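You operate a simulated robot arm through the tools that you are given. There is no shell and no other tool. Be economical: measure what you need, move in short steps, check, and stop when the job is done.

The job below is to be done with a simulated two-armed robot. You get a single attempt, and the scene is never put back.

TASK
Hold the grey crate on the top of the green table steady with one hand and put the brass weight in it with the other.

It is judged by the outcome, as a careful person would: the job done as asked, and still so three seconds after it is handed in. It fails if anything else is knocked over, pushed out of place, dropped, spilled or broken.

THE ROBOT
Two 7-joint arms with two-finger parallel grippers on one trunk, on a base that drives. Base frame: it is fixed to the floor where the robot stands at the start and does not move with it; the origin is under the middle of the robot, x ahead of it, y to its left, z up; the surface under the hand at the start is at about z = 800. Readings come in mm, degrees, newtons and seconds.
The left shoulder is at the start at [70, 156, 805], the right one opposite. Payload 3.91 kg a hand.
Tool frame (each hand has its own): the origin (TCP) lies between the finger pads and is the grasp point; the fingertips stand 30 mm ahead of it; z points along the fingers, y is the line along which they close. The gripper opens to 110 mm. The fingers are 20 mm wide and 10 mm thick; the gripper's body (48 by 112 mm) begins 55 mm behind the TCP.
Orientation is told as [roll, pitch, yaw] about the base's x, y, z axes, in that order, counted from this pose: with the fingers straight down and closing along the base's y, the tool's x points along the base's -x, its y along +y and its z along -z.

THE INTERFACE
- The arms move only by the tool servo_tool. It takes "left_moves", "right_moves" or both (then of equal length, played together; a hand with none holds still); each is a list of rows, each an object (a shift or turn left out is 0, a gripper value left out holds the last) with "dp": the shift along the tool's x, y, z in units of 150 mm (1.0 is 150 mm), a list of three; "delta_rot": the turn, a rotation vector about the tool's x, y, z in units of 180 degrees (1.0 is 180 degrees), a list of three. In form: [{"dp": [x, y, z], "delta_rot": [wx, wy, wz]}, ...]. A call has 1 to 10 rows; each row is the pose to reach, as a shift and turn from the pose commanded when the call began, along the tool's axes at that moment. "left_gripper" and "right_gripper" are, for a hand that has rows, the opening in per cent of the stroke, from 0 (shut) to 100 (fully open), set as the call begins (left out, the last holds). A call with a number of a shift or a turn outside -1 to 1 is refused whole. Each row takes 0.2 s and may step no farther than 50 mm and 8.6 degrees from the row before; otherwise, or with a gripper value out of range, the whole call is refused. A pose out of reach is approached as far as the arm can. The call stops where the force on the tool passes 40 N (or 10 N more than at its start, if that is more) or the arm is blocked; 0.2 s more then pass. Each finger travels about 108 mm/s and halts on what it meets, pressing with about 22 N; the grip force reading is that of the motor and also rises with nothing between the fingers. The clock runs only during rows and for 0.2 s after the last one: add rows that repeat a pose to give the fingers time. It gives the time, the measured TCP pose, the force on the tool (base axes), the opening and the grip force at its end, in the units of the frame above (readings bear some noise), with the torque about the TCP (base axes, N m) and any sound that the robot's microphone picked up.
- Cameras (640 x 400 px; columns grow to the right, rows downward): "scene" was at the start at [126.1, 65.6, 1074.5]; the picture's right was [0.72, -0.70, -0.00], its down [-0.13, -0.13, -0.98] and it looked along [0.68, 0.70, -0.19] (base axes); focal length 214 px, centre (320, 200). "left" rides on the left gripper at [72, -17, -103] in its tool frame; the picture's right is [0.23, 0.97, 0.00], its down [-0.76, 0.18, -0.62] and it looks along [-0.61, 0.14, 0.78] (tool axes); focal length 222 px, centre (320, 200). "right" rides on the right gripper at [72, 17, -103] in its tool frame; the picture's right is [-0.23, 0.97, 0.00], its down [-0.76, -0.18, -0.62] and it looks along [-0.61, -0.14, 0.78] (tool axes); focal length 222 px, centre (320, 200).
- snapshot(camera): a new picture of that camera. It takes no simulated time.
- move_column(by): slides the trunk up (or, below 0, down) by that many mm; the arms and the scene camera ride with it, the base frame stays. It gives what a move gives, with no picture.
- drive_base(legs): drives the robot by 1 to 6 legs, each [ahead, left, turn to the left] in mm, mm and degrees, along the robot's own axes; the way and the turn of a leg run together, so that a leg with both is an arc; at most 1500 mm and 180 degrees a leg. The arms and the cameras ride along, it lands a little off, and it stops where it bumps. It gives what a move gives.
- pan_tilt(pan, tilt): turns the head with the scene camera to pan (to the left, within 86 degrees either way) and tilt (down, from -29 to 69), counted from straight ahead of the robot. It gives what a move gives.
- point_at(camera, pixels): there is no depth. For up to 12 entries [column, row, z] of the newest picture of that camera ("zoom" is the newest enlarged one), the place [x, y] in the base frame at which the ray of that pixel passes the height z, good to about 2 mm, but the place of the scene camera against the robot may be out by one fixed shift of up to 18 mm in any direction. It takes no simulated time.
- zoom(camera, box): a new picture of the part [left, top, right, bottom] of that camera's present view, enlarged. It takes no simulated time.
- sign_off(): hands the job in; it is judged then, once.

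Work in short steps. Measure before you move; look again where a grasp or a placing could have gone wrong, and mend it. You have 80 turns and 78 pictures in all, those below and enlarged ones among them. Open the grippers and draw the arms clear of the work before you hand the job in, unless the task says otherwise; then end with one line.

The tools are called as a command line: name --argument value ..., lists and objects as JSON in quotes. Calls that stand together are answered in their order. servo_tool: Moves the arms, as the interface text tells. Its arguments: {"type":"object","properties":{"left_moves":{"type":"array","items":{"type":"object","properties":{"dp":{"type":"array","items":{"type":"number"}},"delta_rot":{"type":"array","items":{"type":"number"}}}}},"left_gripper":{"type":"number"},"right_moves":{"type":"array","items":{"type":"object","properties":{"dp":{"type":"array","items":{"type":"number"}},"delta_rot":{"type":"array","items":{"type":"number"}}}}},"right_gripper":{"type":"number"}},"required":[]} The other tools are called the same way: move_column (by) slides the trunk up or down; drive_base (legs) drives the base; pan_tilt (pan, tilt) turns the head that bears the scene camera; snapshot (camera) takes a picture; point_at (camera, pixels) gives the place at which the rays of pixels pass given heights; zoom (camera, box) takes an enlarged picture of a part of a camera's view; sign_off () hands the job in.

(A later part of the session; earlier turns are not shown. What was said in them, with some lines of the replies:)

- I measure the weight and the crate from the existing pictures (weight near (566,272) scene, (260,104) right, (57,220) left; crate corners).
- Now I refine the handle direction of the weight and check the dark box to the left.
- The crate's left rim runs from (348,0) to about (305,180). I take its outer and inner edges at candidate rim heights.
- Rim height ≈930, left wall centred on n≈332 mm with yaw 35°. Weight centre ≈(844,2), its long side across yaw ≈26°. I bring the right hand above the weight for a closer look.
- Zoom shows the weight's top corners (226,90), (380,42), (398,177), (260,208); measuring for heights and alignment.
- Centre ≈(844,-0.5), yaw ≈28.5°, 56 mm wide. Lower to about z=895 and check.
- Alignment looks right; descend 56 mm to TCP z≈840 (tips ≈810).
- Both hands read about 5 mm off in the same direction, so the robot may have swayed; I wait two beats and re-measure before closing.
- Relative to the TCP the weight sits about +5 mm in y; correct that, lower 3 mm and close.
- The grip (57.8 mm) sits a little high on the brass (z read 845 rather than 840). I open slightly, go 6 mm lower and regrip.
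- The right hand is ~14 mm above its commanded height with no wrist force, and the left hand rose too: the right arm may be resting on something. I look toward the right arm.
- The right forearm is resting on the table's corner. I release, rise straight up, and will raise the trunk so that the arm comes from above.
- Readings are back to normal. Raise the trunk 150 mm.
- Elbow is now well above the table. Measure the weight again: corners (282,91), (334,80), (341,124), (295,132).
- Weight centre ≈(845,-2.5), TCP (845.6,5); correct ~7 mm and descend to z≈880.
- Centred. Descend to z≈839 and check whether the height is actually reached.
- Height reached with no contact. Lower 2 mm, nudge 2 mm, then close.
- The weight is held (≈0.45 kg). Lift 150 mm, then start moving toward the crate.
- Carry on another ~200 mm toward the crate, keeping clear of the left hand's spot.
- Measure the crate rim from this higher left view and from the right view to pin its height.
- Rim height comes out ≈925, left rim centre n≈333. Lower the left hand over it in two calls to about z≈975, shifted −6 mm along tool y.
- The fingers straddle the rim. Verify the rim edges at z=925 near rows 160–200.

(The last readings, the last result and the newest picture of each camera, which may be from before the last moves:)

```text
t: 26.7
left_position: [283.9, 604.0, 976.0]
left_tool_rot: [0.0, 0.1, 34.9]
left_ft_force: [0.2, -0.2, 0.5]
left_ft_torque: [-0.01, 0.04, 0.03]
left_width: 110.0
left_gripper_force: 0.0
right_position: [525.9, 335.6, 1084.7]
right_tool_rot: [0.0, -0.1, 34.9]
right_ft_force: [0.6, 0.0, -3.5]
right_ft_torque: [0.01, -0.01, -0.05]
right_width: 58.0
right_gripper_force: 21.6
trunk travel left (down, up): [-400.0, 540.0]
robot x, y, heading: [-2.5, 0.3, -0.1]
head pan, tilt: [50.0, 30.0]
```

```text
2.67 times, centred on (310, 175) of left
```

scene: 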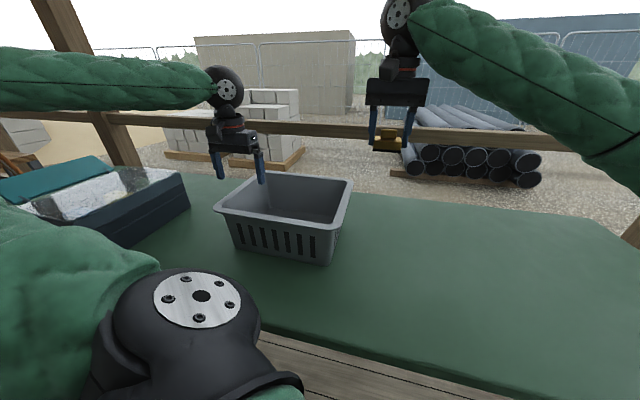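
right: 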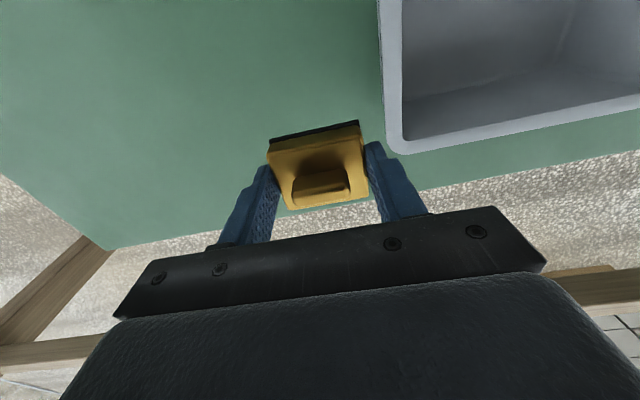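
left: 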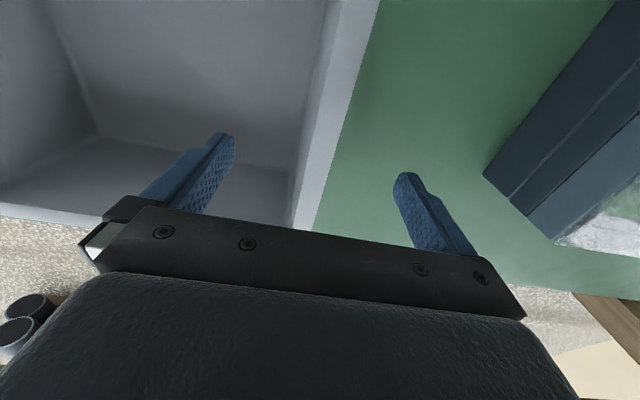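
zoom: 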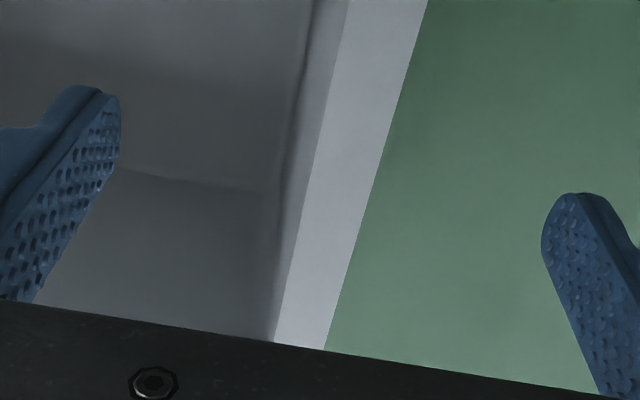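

Rim centre matches the TCP within 2 mm. Descend 38 mm and close the left hand on the rim.

servo_tool --left_moves '[{"dp": [0, -0.01, 0.13]}, {"dp": [0, -0.01, 0.255]}, {"dp": [0, -0.01, 0.255]}]'

servo_tool --left_moves '[{"dp": [0, 0, 0]}, {"dp": [0, 0, 0]}, {"dp": [0, 0, 0]}, {"dp": [0, 0, 0]}, {"dp": [0, 0, 0]}]' --left_gripper 0

snapshot --camera "left"

snapshot --camera "scene"

```text
t: 27.5
left_position: [284.2, 603.7, 936.5]
left_tool_rot: [0.0, 0.0, 34.9]
left_ft_force: [1.2, -0.4, -0.9]
left_ft_torque: [0.0, -0.03, -0.01]
left_width: 110.0
left_gripper_force: 0.1
right_position: [526.5, 334.8, 1084.5]
right_tool_rot: [0.0, 0.0, 34.9]
right_ft_force: [0.8, 0.2, -4.9]
right_ft_torque: [0.0, 0.03, 0.01]
right_width: 57.7
right_gripper_force: 21.9
trunk travel left (down, up): [-400.0, 540.0]
robot x, y, heading: [-2.0, 2.4, -0.1]
head pan, tilt: [50.0, 30.0]
```

```text
t: 28.7
left_position: [285.2, 604.4, 936.4]
left_tool_rot: [0.0, -0.1, 34.9]
left_ft_force: [-0.5, 1.2, 1.8]
left_ft_torque: [-0.37, -0.24, 0.0]
left_width: 19.9
left_gripper_force: 21.7
right_position: [526.3, 335.3, 1085.3]
right_tool_rot: [0.0, -0.1, 34.9]
right_ft_force: [-0.1, 0.1, -3.8]
right_ft_torque: [0.05, 0.06, 0.01]
right_width: 57.8
right_gripper_force: 21.8
trunk travel left (down, up): [-400.0, 540.0]
robot x, y, heading: [0.1, 4.1, 0.1]
head pan, tilt: [50.0, 30.0]
```

```text
43 pictures are left
```

left: 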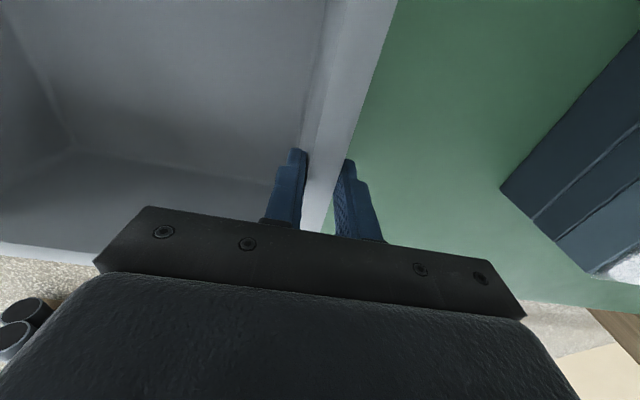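

```text
42 pictures are left
```

scene: 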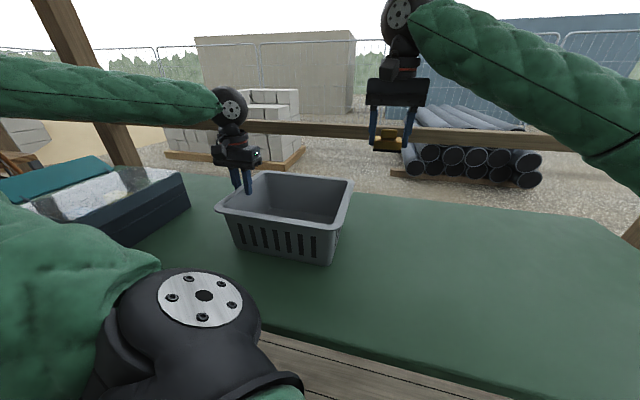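

The crate is held (width 19.9 mm, forces small) and unmoved. Carry the weight over the crate interior (target n≈178, u≈595).

servo_tool --right_moves '[{"dp": [0.03, 0.25, 0]}, {"dp": [0.06, 0.5, 0]}, {"dp": [0.1, 0.75, 0]}, {"dp": [0.14, 1.0, 0]}, {"dp": [0.14, 1.0, 0]}]'

servo_tool --right_moves '[{"dp": [0.02, 0.18, 0]}, {"dp": [0.05, 0.37, 0]}, {"dp": [0.05, 0.37, 0]}]'

snapshot --camera "right"

snapshot --camera "scene"

```text
t: 29.9
left_position: [284.6, 602.5, 937.1]
left_tool_rot: [0.0, 0.0, 34.9]
left_ft_force: [2.4, -1.1, 2.3]
left_ft_torque: [-0.67, 0.2, 0.14]
left_width: 19.9
left_gripper_force: 21.8
right_position: [425.1, 446.5, 1084.4]
right_tool_rot: [-0.1, 0.1, 34.9]
right_ft_force: [-0.1, -0.4, -4.1]
right_ft_torque: [0.0, 0.0, 0.0]
right_width: 57.7
right_gripper_force: 22.1
trunk travel left (down, up): [-400.0, 540.0]
robot x, y, heading: [-3.6, -1.1, -0.3]
head pan, tilt: [50.0, 30.0]
```

```text
t: 30.7
left_position: [285.4, 603.6, 936.2]
left_tool_rot: [0.0, -0.1, 34.8]
left_ft_force: [1.4, -0.1, 0.4]
left_ft_torque: [-0.21, -0.41, 0.19]
left_width: 19.6
left_gripper_force: 21.9
right_position: [387.4, 486.6, 1084.1]
right_tool_rot: [0.0, 0.1, 34.9]
right_ft_force: [-0.2, -0.9, -3.5]
right_ft_torque: [-0.02, 0.01, 0.02]
right_width: 57.6
right_gripper_force: 22.1
trunk travel left (down, up): [-400.0, 540.0]
robot x, y, heading: [-1.1, 0.5, 0.0]
head pan, tilt: [50.0, 30.0]
```

```text
41 pictures are left
```

right: 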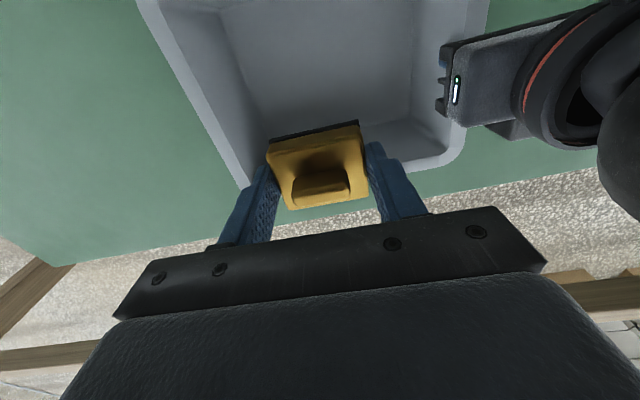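

```text
40 pictures are left
```

scene: 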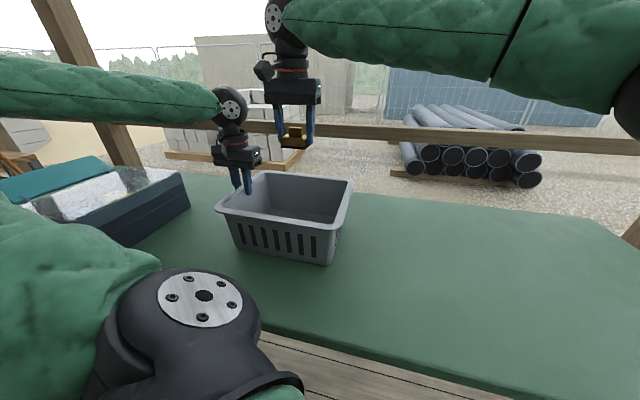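

Check the interior's floor limits in the right view against the target.

point_at --camera "right" --pixels '[[250, 90, 805], [410, 70, 805], [385, 123, 805], [222, 8, 805], [238, 180, 925], [215, 150, 925], [450, 120, 925]]'

point_at --camera "scene" --pixels '[[217, 209, 925], [345, 222, 925], [280, 218, 925], [285, 258, 800]]'

```text
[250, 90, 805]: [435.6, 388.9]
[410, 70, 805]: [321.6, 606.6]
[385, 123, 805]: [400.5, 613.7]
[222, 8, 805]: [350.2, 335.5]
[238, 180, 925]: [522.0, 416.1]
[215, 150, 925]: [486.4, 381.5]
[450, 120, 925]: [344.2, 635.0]
```

```text
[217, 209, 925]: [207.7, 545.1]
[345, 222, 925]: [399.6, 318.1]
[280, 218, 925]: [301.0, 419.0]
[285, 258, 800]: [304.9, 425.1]
```

Target is well inside the floor (n 75–305, u 500–685). Lower to z≈862.

servo_tool --right_moves '[{"dp": [0, 0, 0.25]}, {"dp": [0, 0, 0.5]}, {"dp": [0, 0, 0.75]}, {"dp": [0, 0, 1.0]}, {"dp": [0, 0, 1.0]}]'

snapshot --camera "scene"

snapshot --camera "right"

```text
t: 31.9
left_position: [284.2, 603.9, 937.1]
left_tool_rot: [0.0, 0.0, 34.9]
left_ft_force: [-0.5, 1.7, 2.8]
left_ft_torque: [-0.36, -0.25, 0.07]
left_width: 19.6
left_gripper_force: 21.9
right_position: [385.4, 487.0, 934.2]
right_tool_rot: [-0.1, -0.1, 34.9]
right_ft_force: [-0.5, -0.6, -3.4]
right_ft_torque: [-0.02, -0.02, 0.03]
right_width: 57.9
right_gripper_force: 21.3
trunk travel left (down, up): [-400.0, 540.0]
robot x, y, heading: [-1.1, 0.8, -0.2]
head pan, tilt: [50.0, 30.0]
```

```text
39 pictures are left
```

scene: 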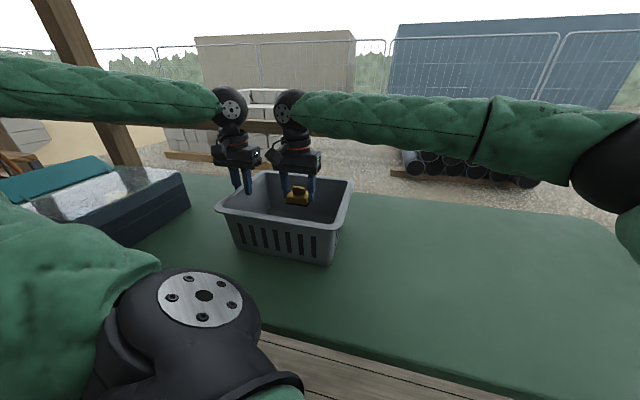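

```text
38 pictures are left
```

right: 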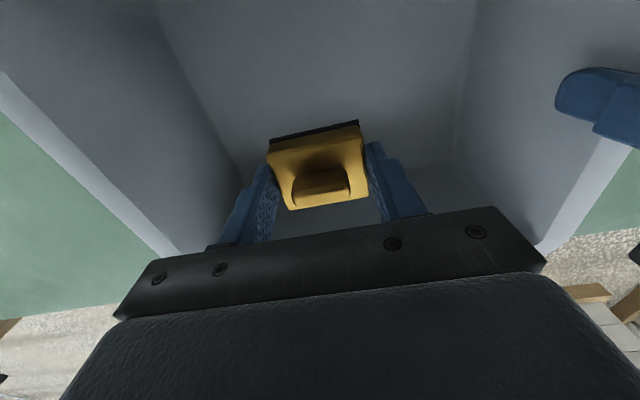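

Clear on all sides. Lower another 75 mm.

servo_tool --right_moves '[{"dp": [0, 0, 0.2]}, {"dp": [0, 0, 0.4]}, {"dp": [0, 0, 0.5]}, {"dp": [0, 0, 0.5]}]'

servo_tool --right_moves '[{"dp": [0, 0, 0.03]}, {"dp": [0, 0, 0.06]}, {"dp": [0, 0, 0.08]}, {"dp": [0, 0, 0.08]}]'

snapshot --camera "right"

```text
t: 32.9
left_position: [285.2, 603.6, 938.4]
left_tool_rot: [0.0, 0.0, 34.9]
left_ft_force: [0.0, 0.8, 1.7]
left_ft_torque: [-0.38, -0.33, 0.06]
left_width: 19.6
left_gripper_force: 21.7
right_position: [391.1, 485.8, 859.4]
right_tool_rot: [0.0, 0.0, 34.9]
right_ft_force: [0.1, 0.5, -4.3]
right_ft_torque: [-0.01, 0.02, -0.02]
right_width: 57.7
right_gripper_force: 21.4
right hand out of reach, approached as far as the arm can: row 3, 4
trunk travel left (down, up): [-400.0, 540.0]
robot x, y, heading: [1.3, 0.5, 0.1]
head pan, tilt: [50.0, 30.0]
```

```text
t: 33.9
left_position: [284.5, 603.4, 939.4]
left_tool_rot: [0.0, 0.1, 34.8]
left_ft_force: [1.6, -1.2, 1.1]
left_ft_torque: [-0.38, -0.38, 0.06]
left_width: 19.9
left_gripper_force: 22.1
right_position: [390.6, 486.1, 847.9]
right_tool_rot: [-0.1, 0.0, 34.8]
right_ft_force: [0.1, 0.1, -3.7]
right_ft_torque: [0.03, 0.02, 0.0]
right_width: 57.6
right_gripper_force: 22.4
trunk travel left (down, up): [-400.0, 540.0]
robot x, y, heading: [-2.0, -0.7, -0.1]
head pan, tilt: [50.0, 30.0]
```

```text
37 pictures are left
```

right: 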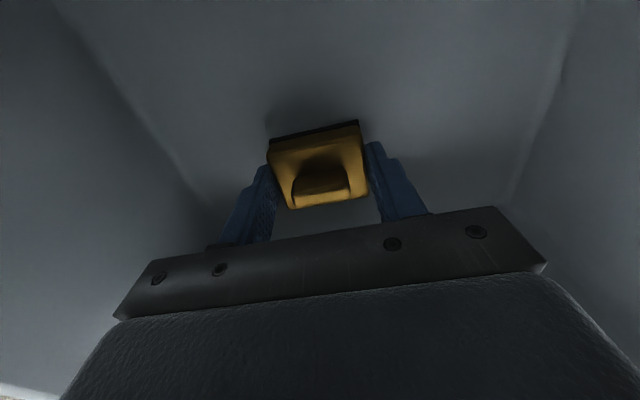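

The left reading rises slightly (936→939); check that the right arm or hands aren't touching anything before the last few mm.

snapshot --camera "scene"

snapshot --camera "left"

servo_tool --right_moves '[{"dp": [0, 0, 0]}]'

```text
36 pictures are left
```

scene: 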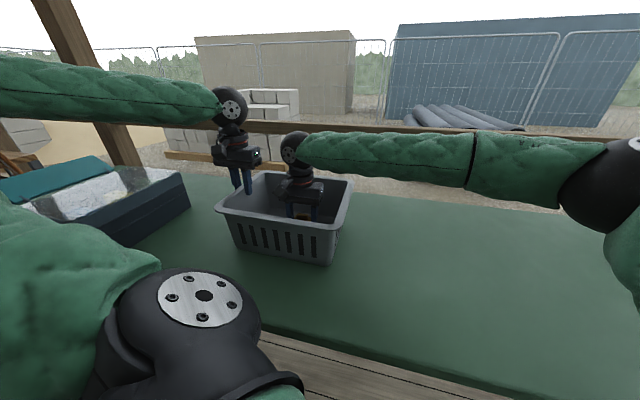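

```text
35 pictures are left
```

left: 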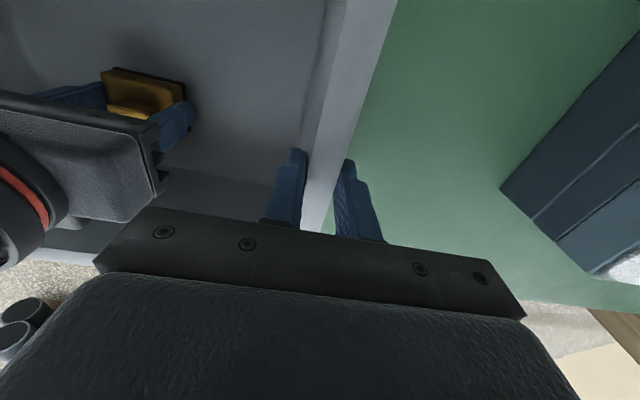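

```text
t: 34.3
left_position: [284.0, 602.7, 937.7]
left_tool_rot: [-0.1, 0.0, 35.0]
left_ft_force: [1.8, -0.2, 0.9]
left_ft_torque: [-0.37, -0.35, 0.06]
left_width: 19.7
left_gripper_force: 21.7
right_position: [391.1, 485.2, 847.9]
right_tool_rot: [0.0, 0.0, 34.9]
right_ft_force: [0.5, -0.3, -4.7]
right_ft_torque: [-0.02, 0.01, -0.01]
right_width: 57.6
right_gripper_force: 22.2
trunk travel left (down, up): [-400.0, 540.0]
robot x, y, heading: [1.2, -0.1, 0.1]
head pan, tilt: [50.0, 30.0]
```

Just noise; arms are clear. Lower gently in 2 mm steps until the floor takes the load.

servo_tool --right_moves '[{"dp": [0, 0, 0.012]}, {"dp": [0, 0, 0.024]}, {"dp": [0, 0, 0.024]}]'

servo_tool --right_moves '[{"dp": [0, 0, 0.012]}, {"dp": [0, 0, 0.012]}]'

```text
t: 35.1
left_position: [283.5, 603.2, 937.6]
left_tool_rot: [0.0, 0.0, 34.9]
left_ft_force: [1.5, -1.3, 1.4]
left_ft_torque: [-0.4, -0.28, 0.08]
left_width: 19.9
left_gripper_force: 22.8
right_position: [390.7, 484.9, 845.1]
right_tool_rot: [0.0, 0.1, 34.8]
right_ft_force: [-0.6, 0.0, -3.6]
right_ft_torque: [-0.04, 0.0, 0.02]
right_width: 57.8
right_gripper_force: 22.2
trunk travel left (down, up): [-400.0, 540.0]
robot x, y, heading: [0.6, -0.0, 0.0]
head pan, tilt: [50.0, 30.0]
```

```text
t: 35.7
left_position: [283.9, 604.6, 936.9]
left_tool_rot: [0.1, 0.0, 34.8]
left_ft_force: [-0.4, -0.8, 0.6]
left_ft_torque: [-0.42, -0.37, 0.1]
left_width: 19.8
left_gripper_force: 21.5
right_position: [390.2, 484.6, 841.4]
right_tool_rot: [0.1, 0.0, 34.9]
right_ft_force: [-0.2, 0.3, -4.8]
right_ft_torque: [0.0, -0.02, 0.02]
right_width: 57.9
right_gripper_force: 21.9
right hand out of reach, approached as far as the arm can: row 1
trunk travel left (down, up): [-400.0, 540.0]
robot x, y, heading: [3.4, 0.1, 0.1]
head pan, tilt: [50.0, 30.0]
```

No contact yet at 841.4; continue gently.

servo_tool --right_moves '[{"dp": [0, 0, 0.014]}, {"dp": [0, 0, 0.014]}]'

servo_tool --right_moves '[{"dp": [0, 0, 0.014]}, {"dp": [0, 0, 0.014]}]'

zoom --camera "right" --box '[220, 90, 420, 215]'

zoom --camera "left" --box '[40, 30, 240, 155]'

```text
t: 36.3
left_position: [283.2, 604.2, 937.4]
left_tool_rot: [0.0, 0.0, 34.9]
left_ft_force: [0.3, 0.1, 0.8]
left_ft_torque: [-0.4, -0.18, 0.08]
left_width: 19.8
left_gripper_force: 22.0
right_position: [390.3, 484.8, 841.4]
right_tool_rot: [0.1, 0.0, 34.9]
right_ft_force: [-0.2, 0.3, -4.5]
right_ft_torque: [0.02, 0.02, 0.0]
right_width: 57.8
right_gripper_force: 21.9
trunk travel left (down, up): [-400.0, 540.0]
robot x, y, heading: [2.2, -0.3, 0.0]
head pan, tilt: [50.0, 30.0]
```

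```text
t: 36.9
left_position: [282.4, 603.2, 937.6]
left_tool_rot: [0.0, 0.2, 34.8]
left_ft_force: [0.5, -2.4, -4.1]
left_ft_torque: [-0.52, -0.1, 0.17]
left_width: 19.7
left_gripper_force: 22.3
right_position: [391.3, 485.5, 840.3]
right_tool_rot: [0.1, -0.1, 35.0]
right_ft_force: [1.7, 9.7, 27.0]
right_ft_torque: [0.26, 0.02, -0.05]
right_width: 57.6
right_gripper_force: 22.4
right hand out of reach, approached as far as the arm can: row 1
trunk travel left (down, up): [-400.0, 540.0]
robot x, y, heading: [-1.8, 0.6, -0.0]
head pan, tilt: [50.0, 30.0]
```

```text
3.20 times, centred on (320, 152) of right
```

zoom: 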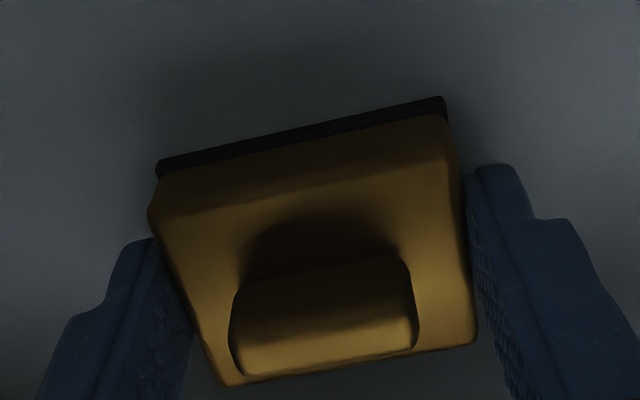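

```text
3.20 times, centred on (140, 92) of left
```

zoom: 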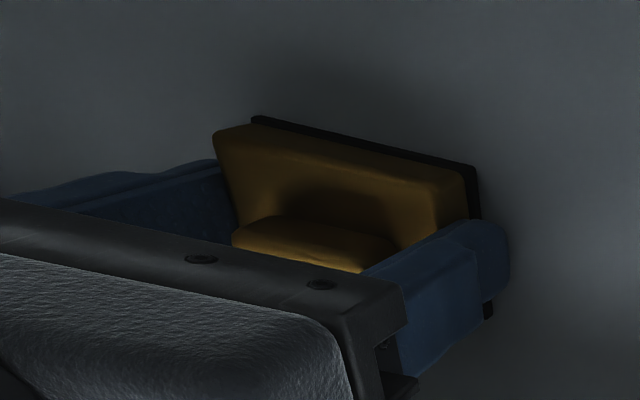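

The floor now takes the load (27 N). Ease back 1.5 mm and open the right hand partly.

servo_tool --right_moves '[{"dp": [0, 0, -0.01]}, {"dp": [0, 0, -0.01]}]'

servo_tool --right_moves '[{"dp": [0, 0, 0]}, {"dp": [0, 0, 0]}, {"dp": [0, 0, 0]}]' --right_gripper 80

servo_tool --right_moves '[{"dp": [0, 0, -0.15]}, {"dp": [0, 0, -0.4]}, {"dp": [0, 0, -0.7]}, {"dp": [0, 0, -1.0]}, {"dp": [0, 0, -1.0]}]'

snapshot --camera "right"

snapshot --camera "left"

```text
t: 37.5
left_position: [283.9, 602.6, 937.5]
left_tool_rot: [0.0, -0.1, 34.9]
left_ft_force: [-8.1, -4.6, -2.6]
left_ft_torque: [-0.66, 0.16, 0.0]
left_width: 19.6
left_gripper_force: 22.0
right_position: [390.1, 483.9, 839.6]
right_tool_rot: [0.1, 0.0, 34.8]
right_ft_force: [11.9, 9.9, 21.2]
right_ft_torque: [0.11, -0.41, -0.24]
right_width: 57.6
right_gripper_force: 22.1
trunk travel left (down, up): [-400.0, 540.0]
robot x, y, heading: [-3.1, -2.6, -0.1]
head pan, tilt: [50.0, 30.0]
```

```text
t: 38.3
left_position: [283.6, 604.1, 938.1]
left_tool_rot: [0.0, 0.0, 34.9]
left_ft_force: [2.5, 2.2, 1.6]
left_ft_torque: [0.03, -0.86, 0.06]
left_width: 19.9
left_gripper_force: 21.9
right_position: [390.2, 484.2, 839.7]
right_tool_rot: [0.0, 0.0, 34.9]
right_ft_force: [0.4, 0.6, -0.3]
right_ft_torque: [-0.01, 0.01, -0.02]
right_width: 88.1
right_gripper_force: 0.1
trunk travel left (down, up): [-400.0, 540.0]
robot x, y, heading: [-1.0, 1.9, -0.1]
head pan, tilt: [50.0, 30.0]
```

```text
t: 39.5
left_position: [283.4, 603.6, 937.7]
left_tool_rot: [0.1, 0.1, 34.9]
left_ft_force: [-2.2, 0.1, 3.8]
left_ft_torque: [-0.38, -0.08, 0.08]
left_width: 19.9
left_gripper_force: 22.1
right_position: [390.5, 486.2, 990.4]
right_tool_rot: [0.0, 0.0, 35.0]
right_ft_force: [0.1, 0.7, 0.8]
right_ft_torque: [0.03, 0.03, 0.0]
right_width: 88.0
right_gripper_force: 0.0
trunk travel left (down, up): [-400.0, 540.0]
robot x, y, heading: [-1.8, 0.4, -0.2]
head pan, tilt: [50.0, 30.0]
```

```text
32 pictures are left
```

right: 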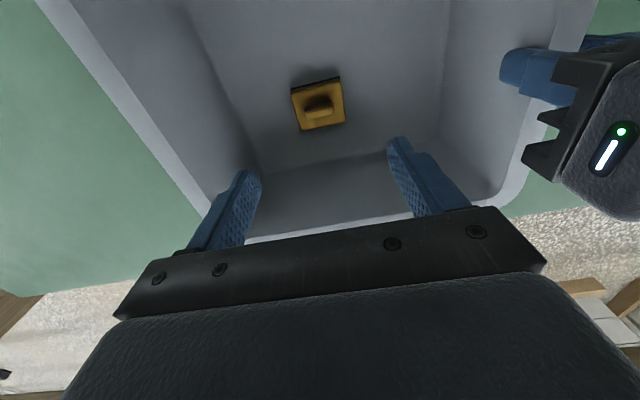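

```text
31 pictures are left
```

left: 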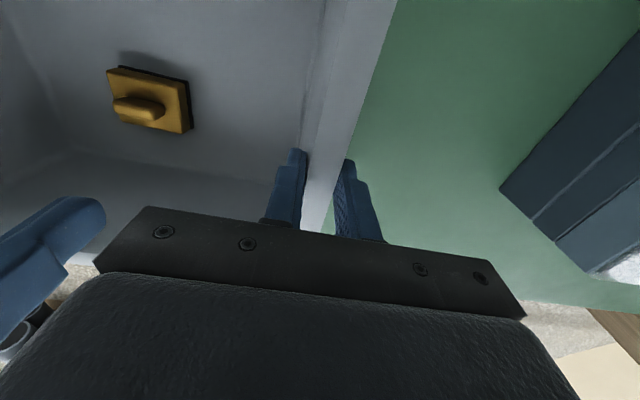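

The weight lies flat inside the crate. Raise and withdraw the right hand; then release the left (to 60% first, centred) and raise it.

servo_tool --right_moves '[{"dp": [0, 0, -0.3]}, {"dp": [0, 0, -0.6]}, {"dp": [0, -0.25, -0.7]}, {"dp": [0, -0.5, -0.7]}, {"dp": [0, -0.75, -0.7]}, {"dp": [0, -1.0, -0.7]}, {"dp": [0, -1.0, -0.7]}]'

servo_tool --left_moves '[{"dp": [0, 0, 0]}, {"dp": [0, 0, 0]}, {"dp": [0, 0, 0]}, {"dp": [0, 0, 0]}]' --left_gripper 80

servo_tool --left_moves '[{"dp": [0, 0, -0.15]}, {"dp": [0, 0, -0.4]}, {"dp": [0, 0, -0.7]}, {"dp": [0, 0, -1.0]}, {"dp": [0, 0, -1.0]}]'

snapshot --camera "left"

snapshot --camera "scene"

```text
t: 41.1
left_position: [283.6, 603.5, 938.2]
left_tool_rot: [0.0, 0.1, 34.9]
left_ft_force: [-2.3, 1.0, 0.4]
left_ft_torque: [-0.28, -0.56, 0.01]
left_width: 19.8
left_gripper_force: 22.0
right_position: [474.2, 364.0, 1095.5]
right_tool_rot: [0.1, 0.0, 34.9]
right_ft_force: [-0.4, 0.9, -0.1]
right_ft_torque: [-0.02, -0.01, -0.01]
right_width: 88.0
right_gripper_force: 0.0
trunk travel left (down, up): [-400.0, 540.0]
robot x, y, heading: [-0.0, 2.1, 0.3]
head pan, tilt: [50.0, 30.0]
```

```text
t: 42.1
left_position: [284.8, 603.7, 936.7]
left_tool_rot: [0.1, 0.0, 34.8]
left_ft_force: [-0.1, 0.5, -0.1]
left_ft_torque: [0.0, 0.0, -0.01]
left_width: 88.1
left_gripper_force: 0.0
right_position: [475.7, 364.5, 1094.4]
right_tool_rot: [0.0, 0.1, 34.9]
right_ft_force: [0.9, 0.3, 0.5]
right_ft_torque: [0.01, -0.01, 0.01]
right_width: 87.9
right_gripper_force: 0.1
trunk travel left (down, up): [-400.0, 540.0]
robot x, y, heading: [-1.7, -0.9, -0.2]
head pan, tilt: [50.0, 30.0]
```

```text
t: 43.3
left_position: [285.3, 604.5, 1088.9]
left_tool_rot: [0.0, 0.1, 34.9]
left_ft_force: [-0.1, -1.0, 0.7]
left_ft_torque: [-0.04, -0.01, 0.06]
left_width: 88.1
left_gripper_force: 0.1
right_position: [475.9, 364.6, 1094.9]
right_tool_rot: [0.0, 0.0, 34.9]
right_ft_force: [0.3, 0.0, -0.2]
right_ft_torque: [0.01, -0.01, -0.01]
right_width: 88.0
right_gripper_force: 0.0
trunk travel left (down, up): [-400.0, 540.0]
robot x, y, heading: [-1.8, -1.5, -0.1]
head pan, tilt: [50.0, 30.0]
```

```text
30 pictures are left
```

left: 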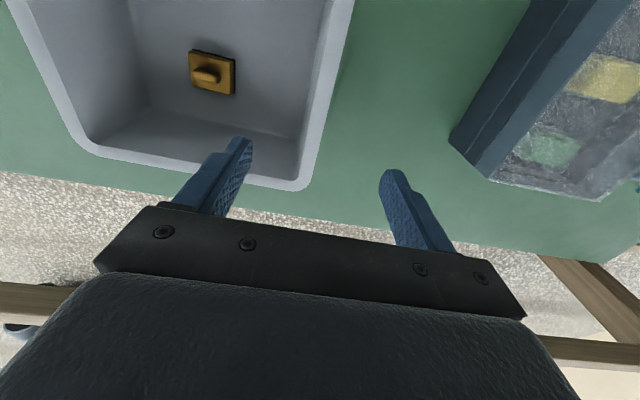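

```text
29 pictures are left
```

scene: 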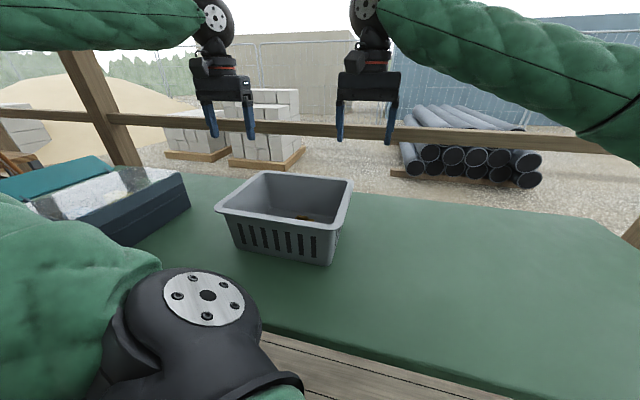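

The weight rests in the crate at (212,72) in the left view. The crate is where it was, and both arms are open and clear, so I hand the job in.

sign_off

```text
The job is handed in.
```

The brass weight is lying flat on the floor of the grey crate. The left hand held the crate by its rim while the right hand lowered the weight in. Both hands are now open and clear, and the crate did not visibly move. On my first try at grasping the weight, the right forearm pressed on a corner of the table; I backed off, raised the trunk and saw nothing displaced.
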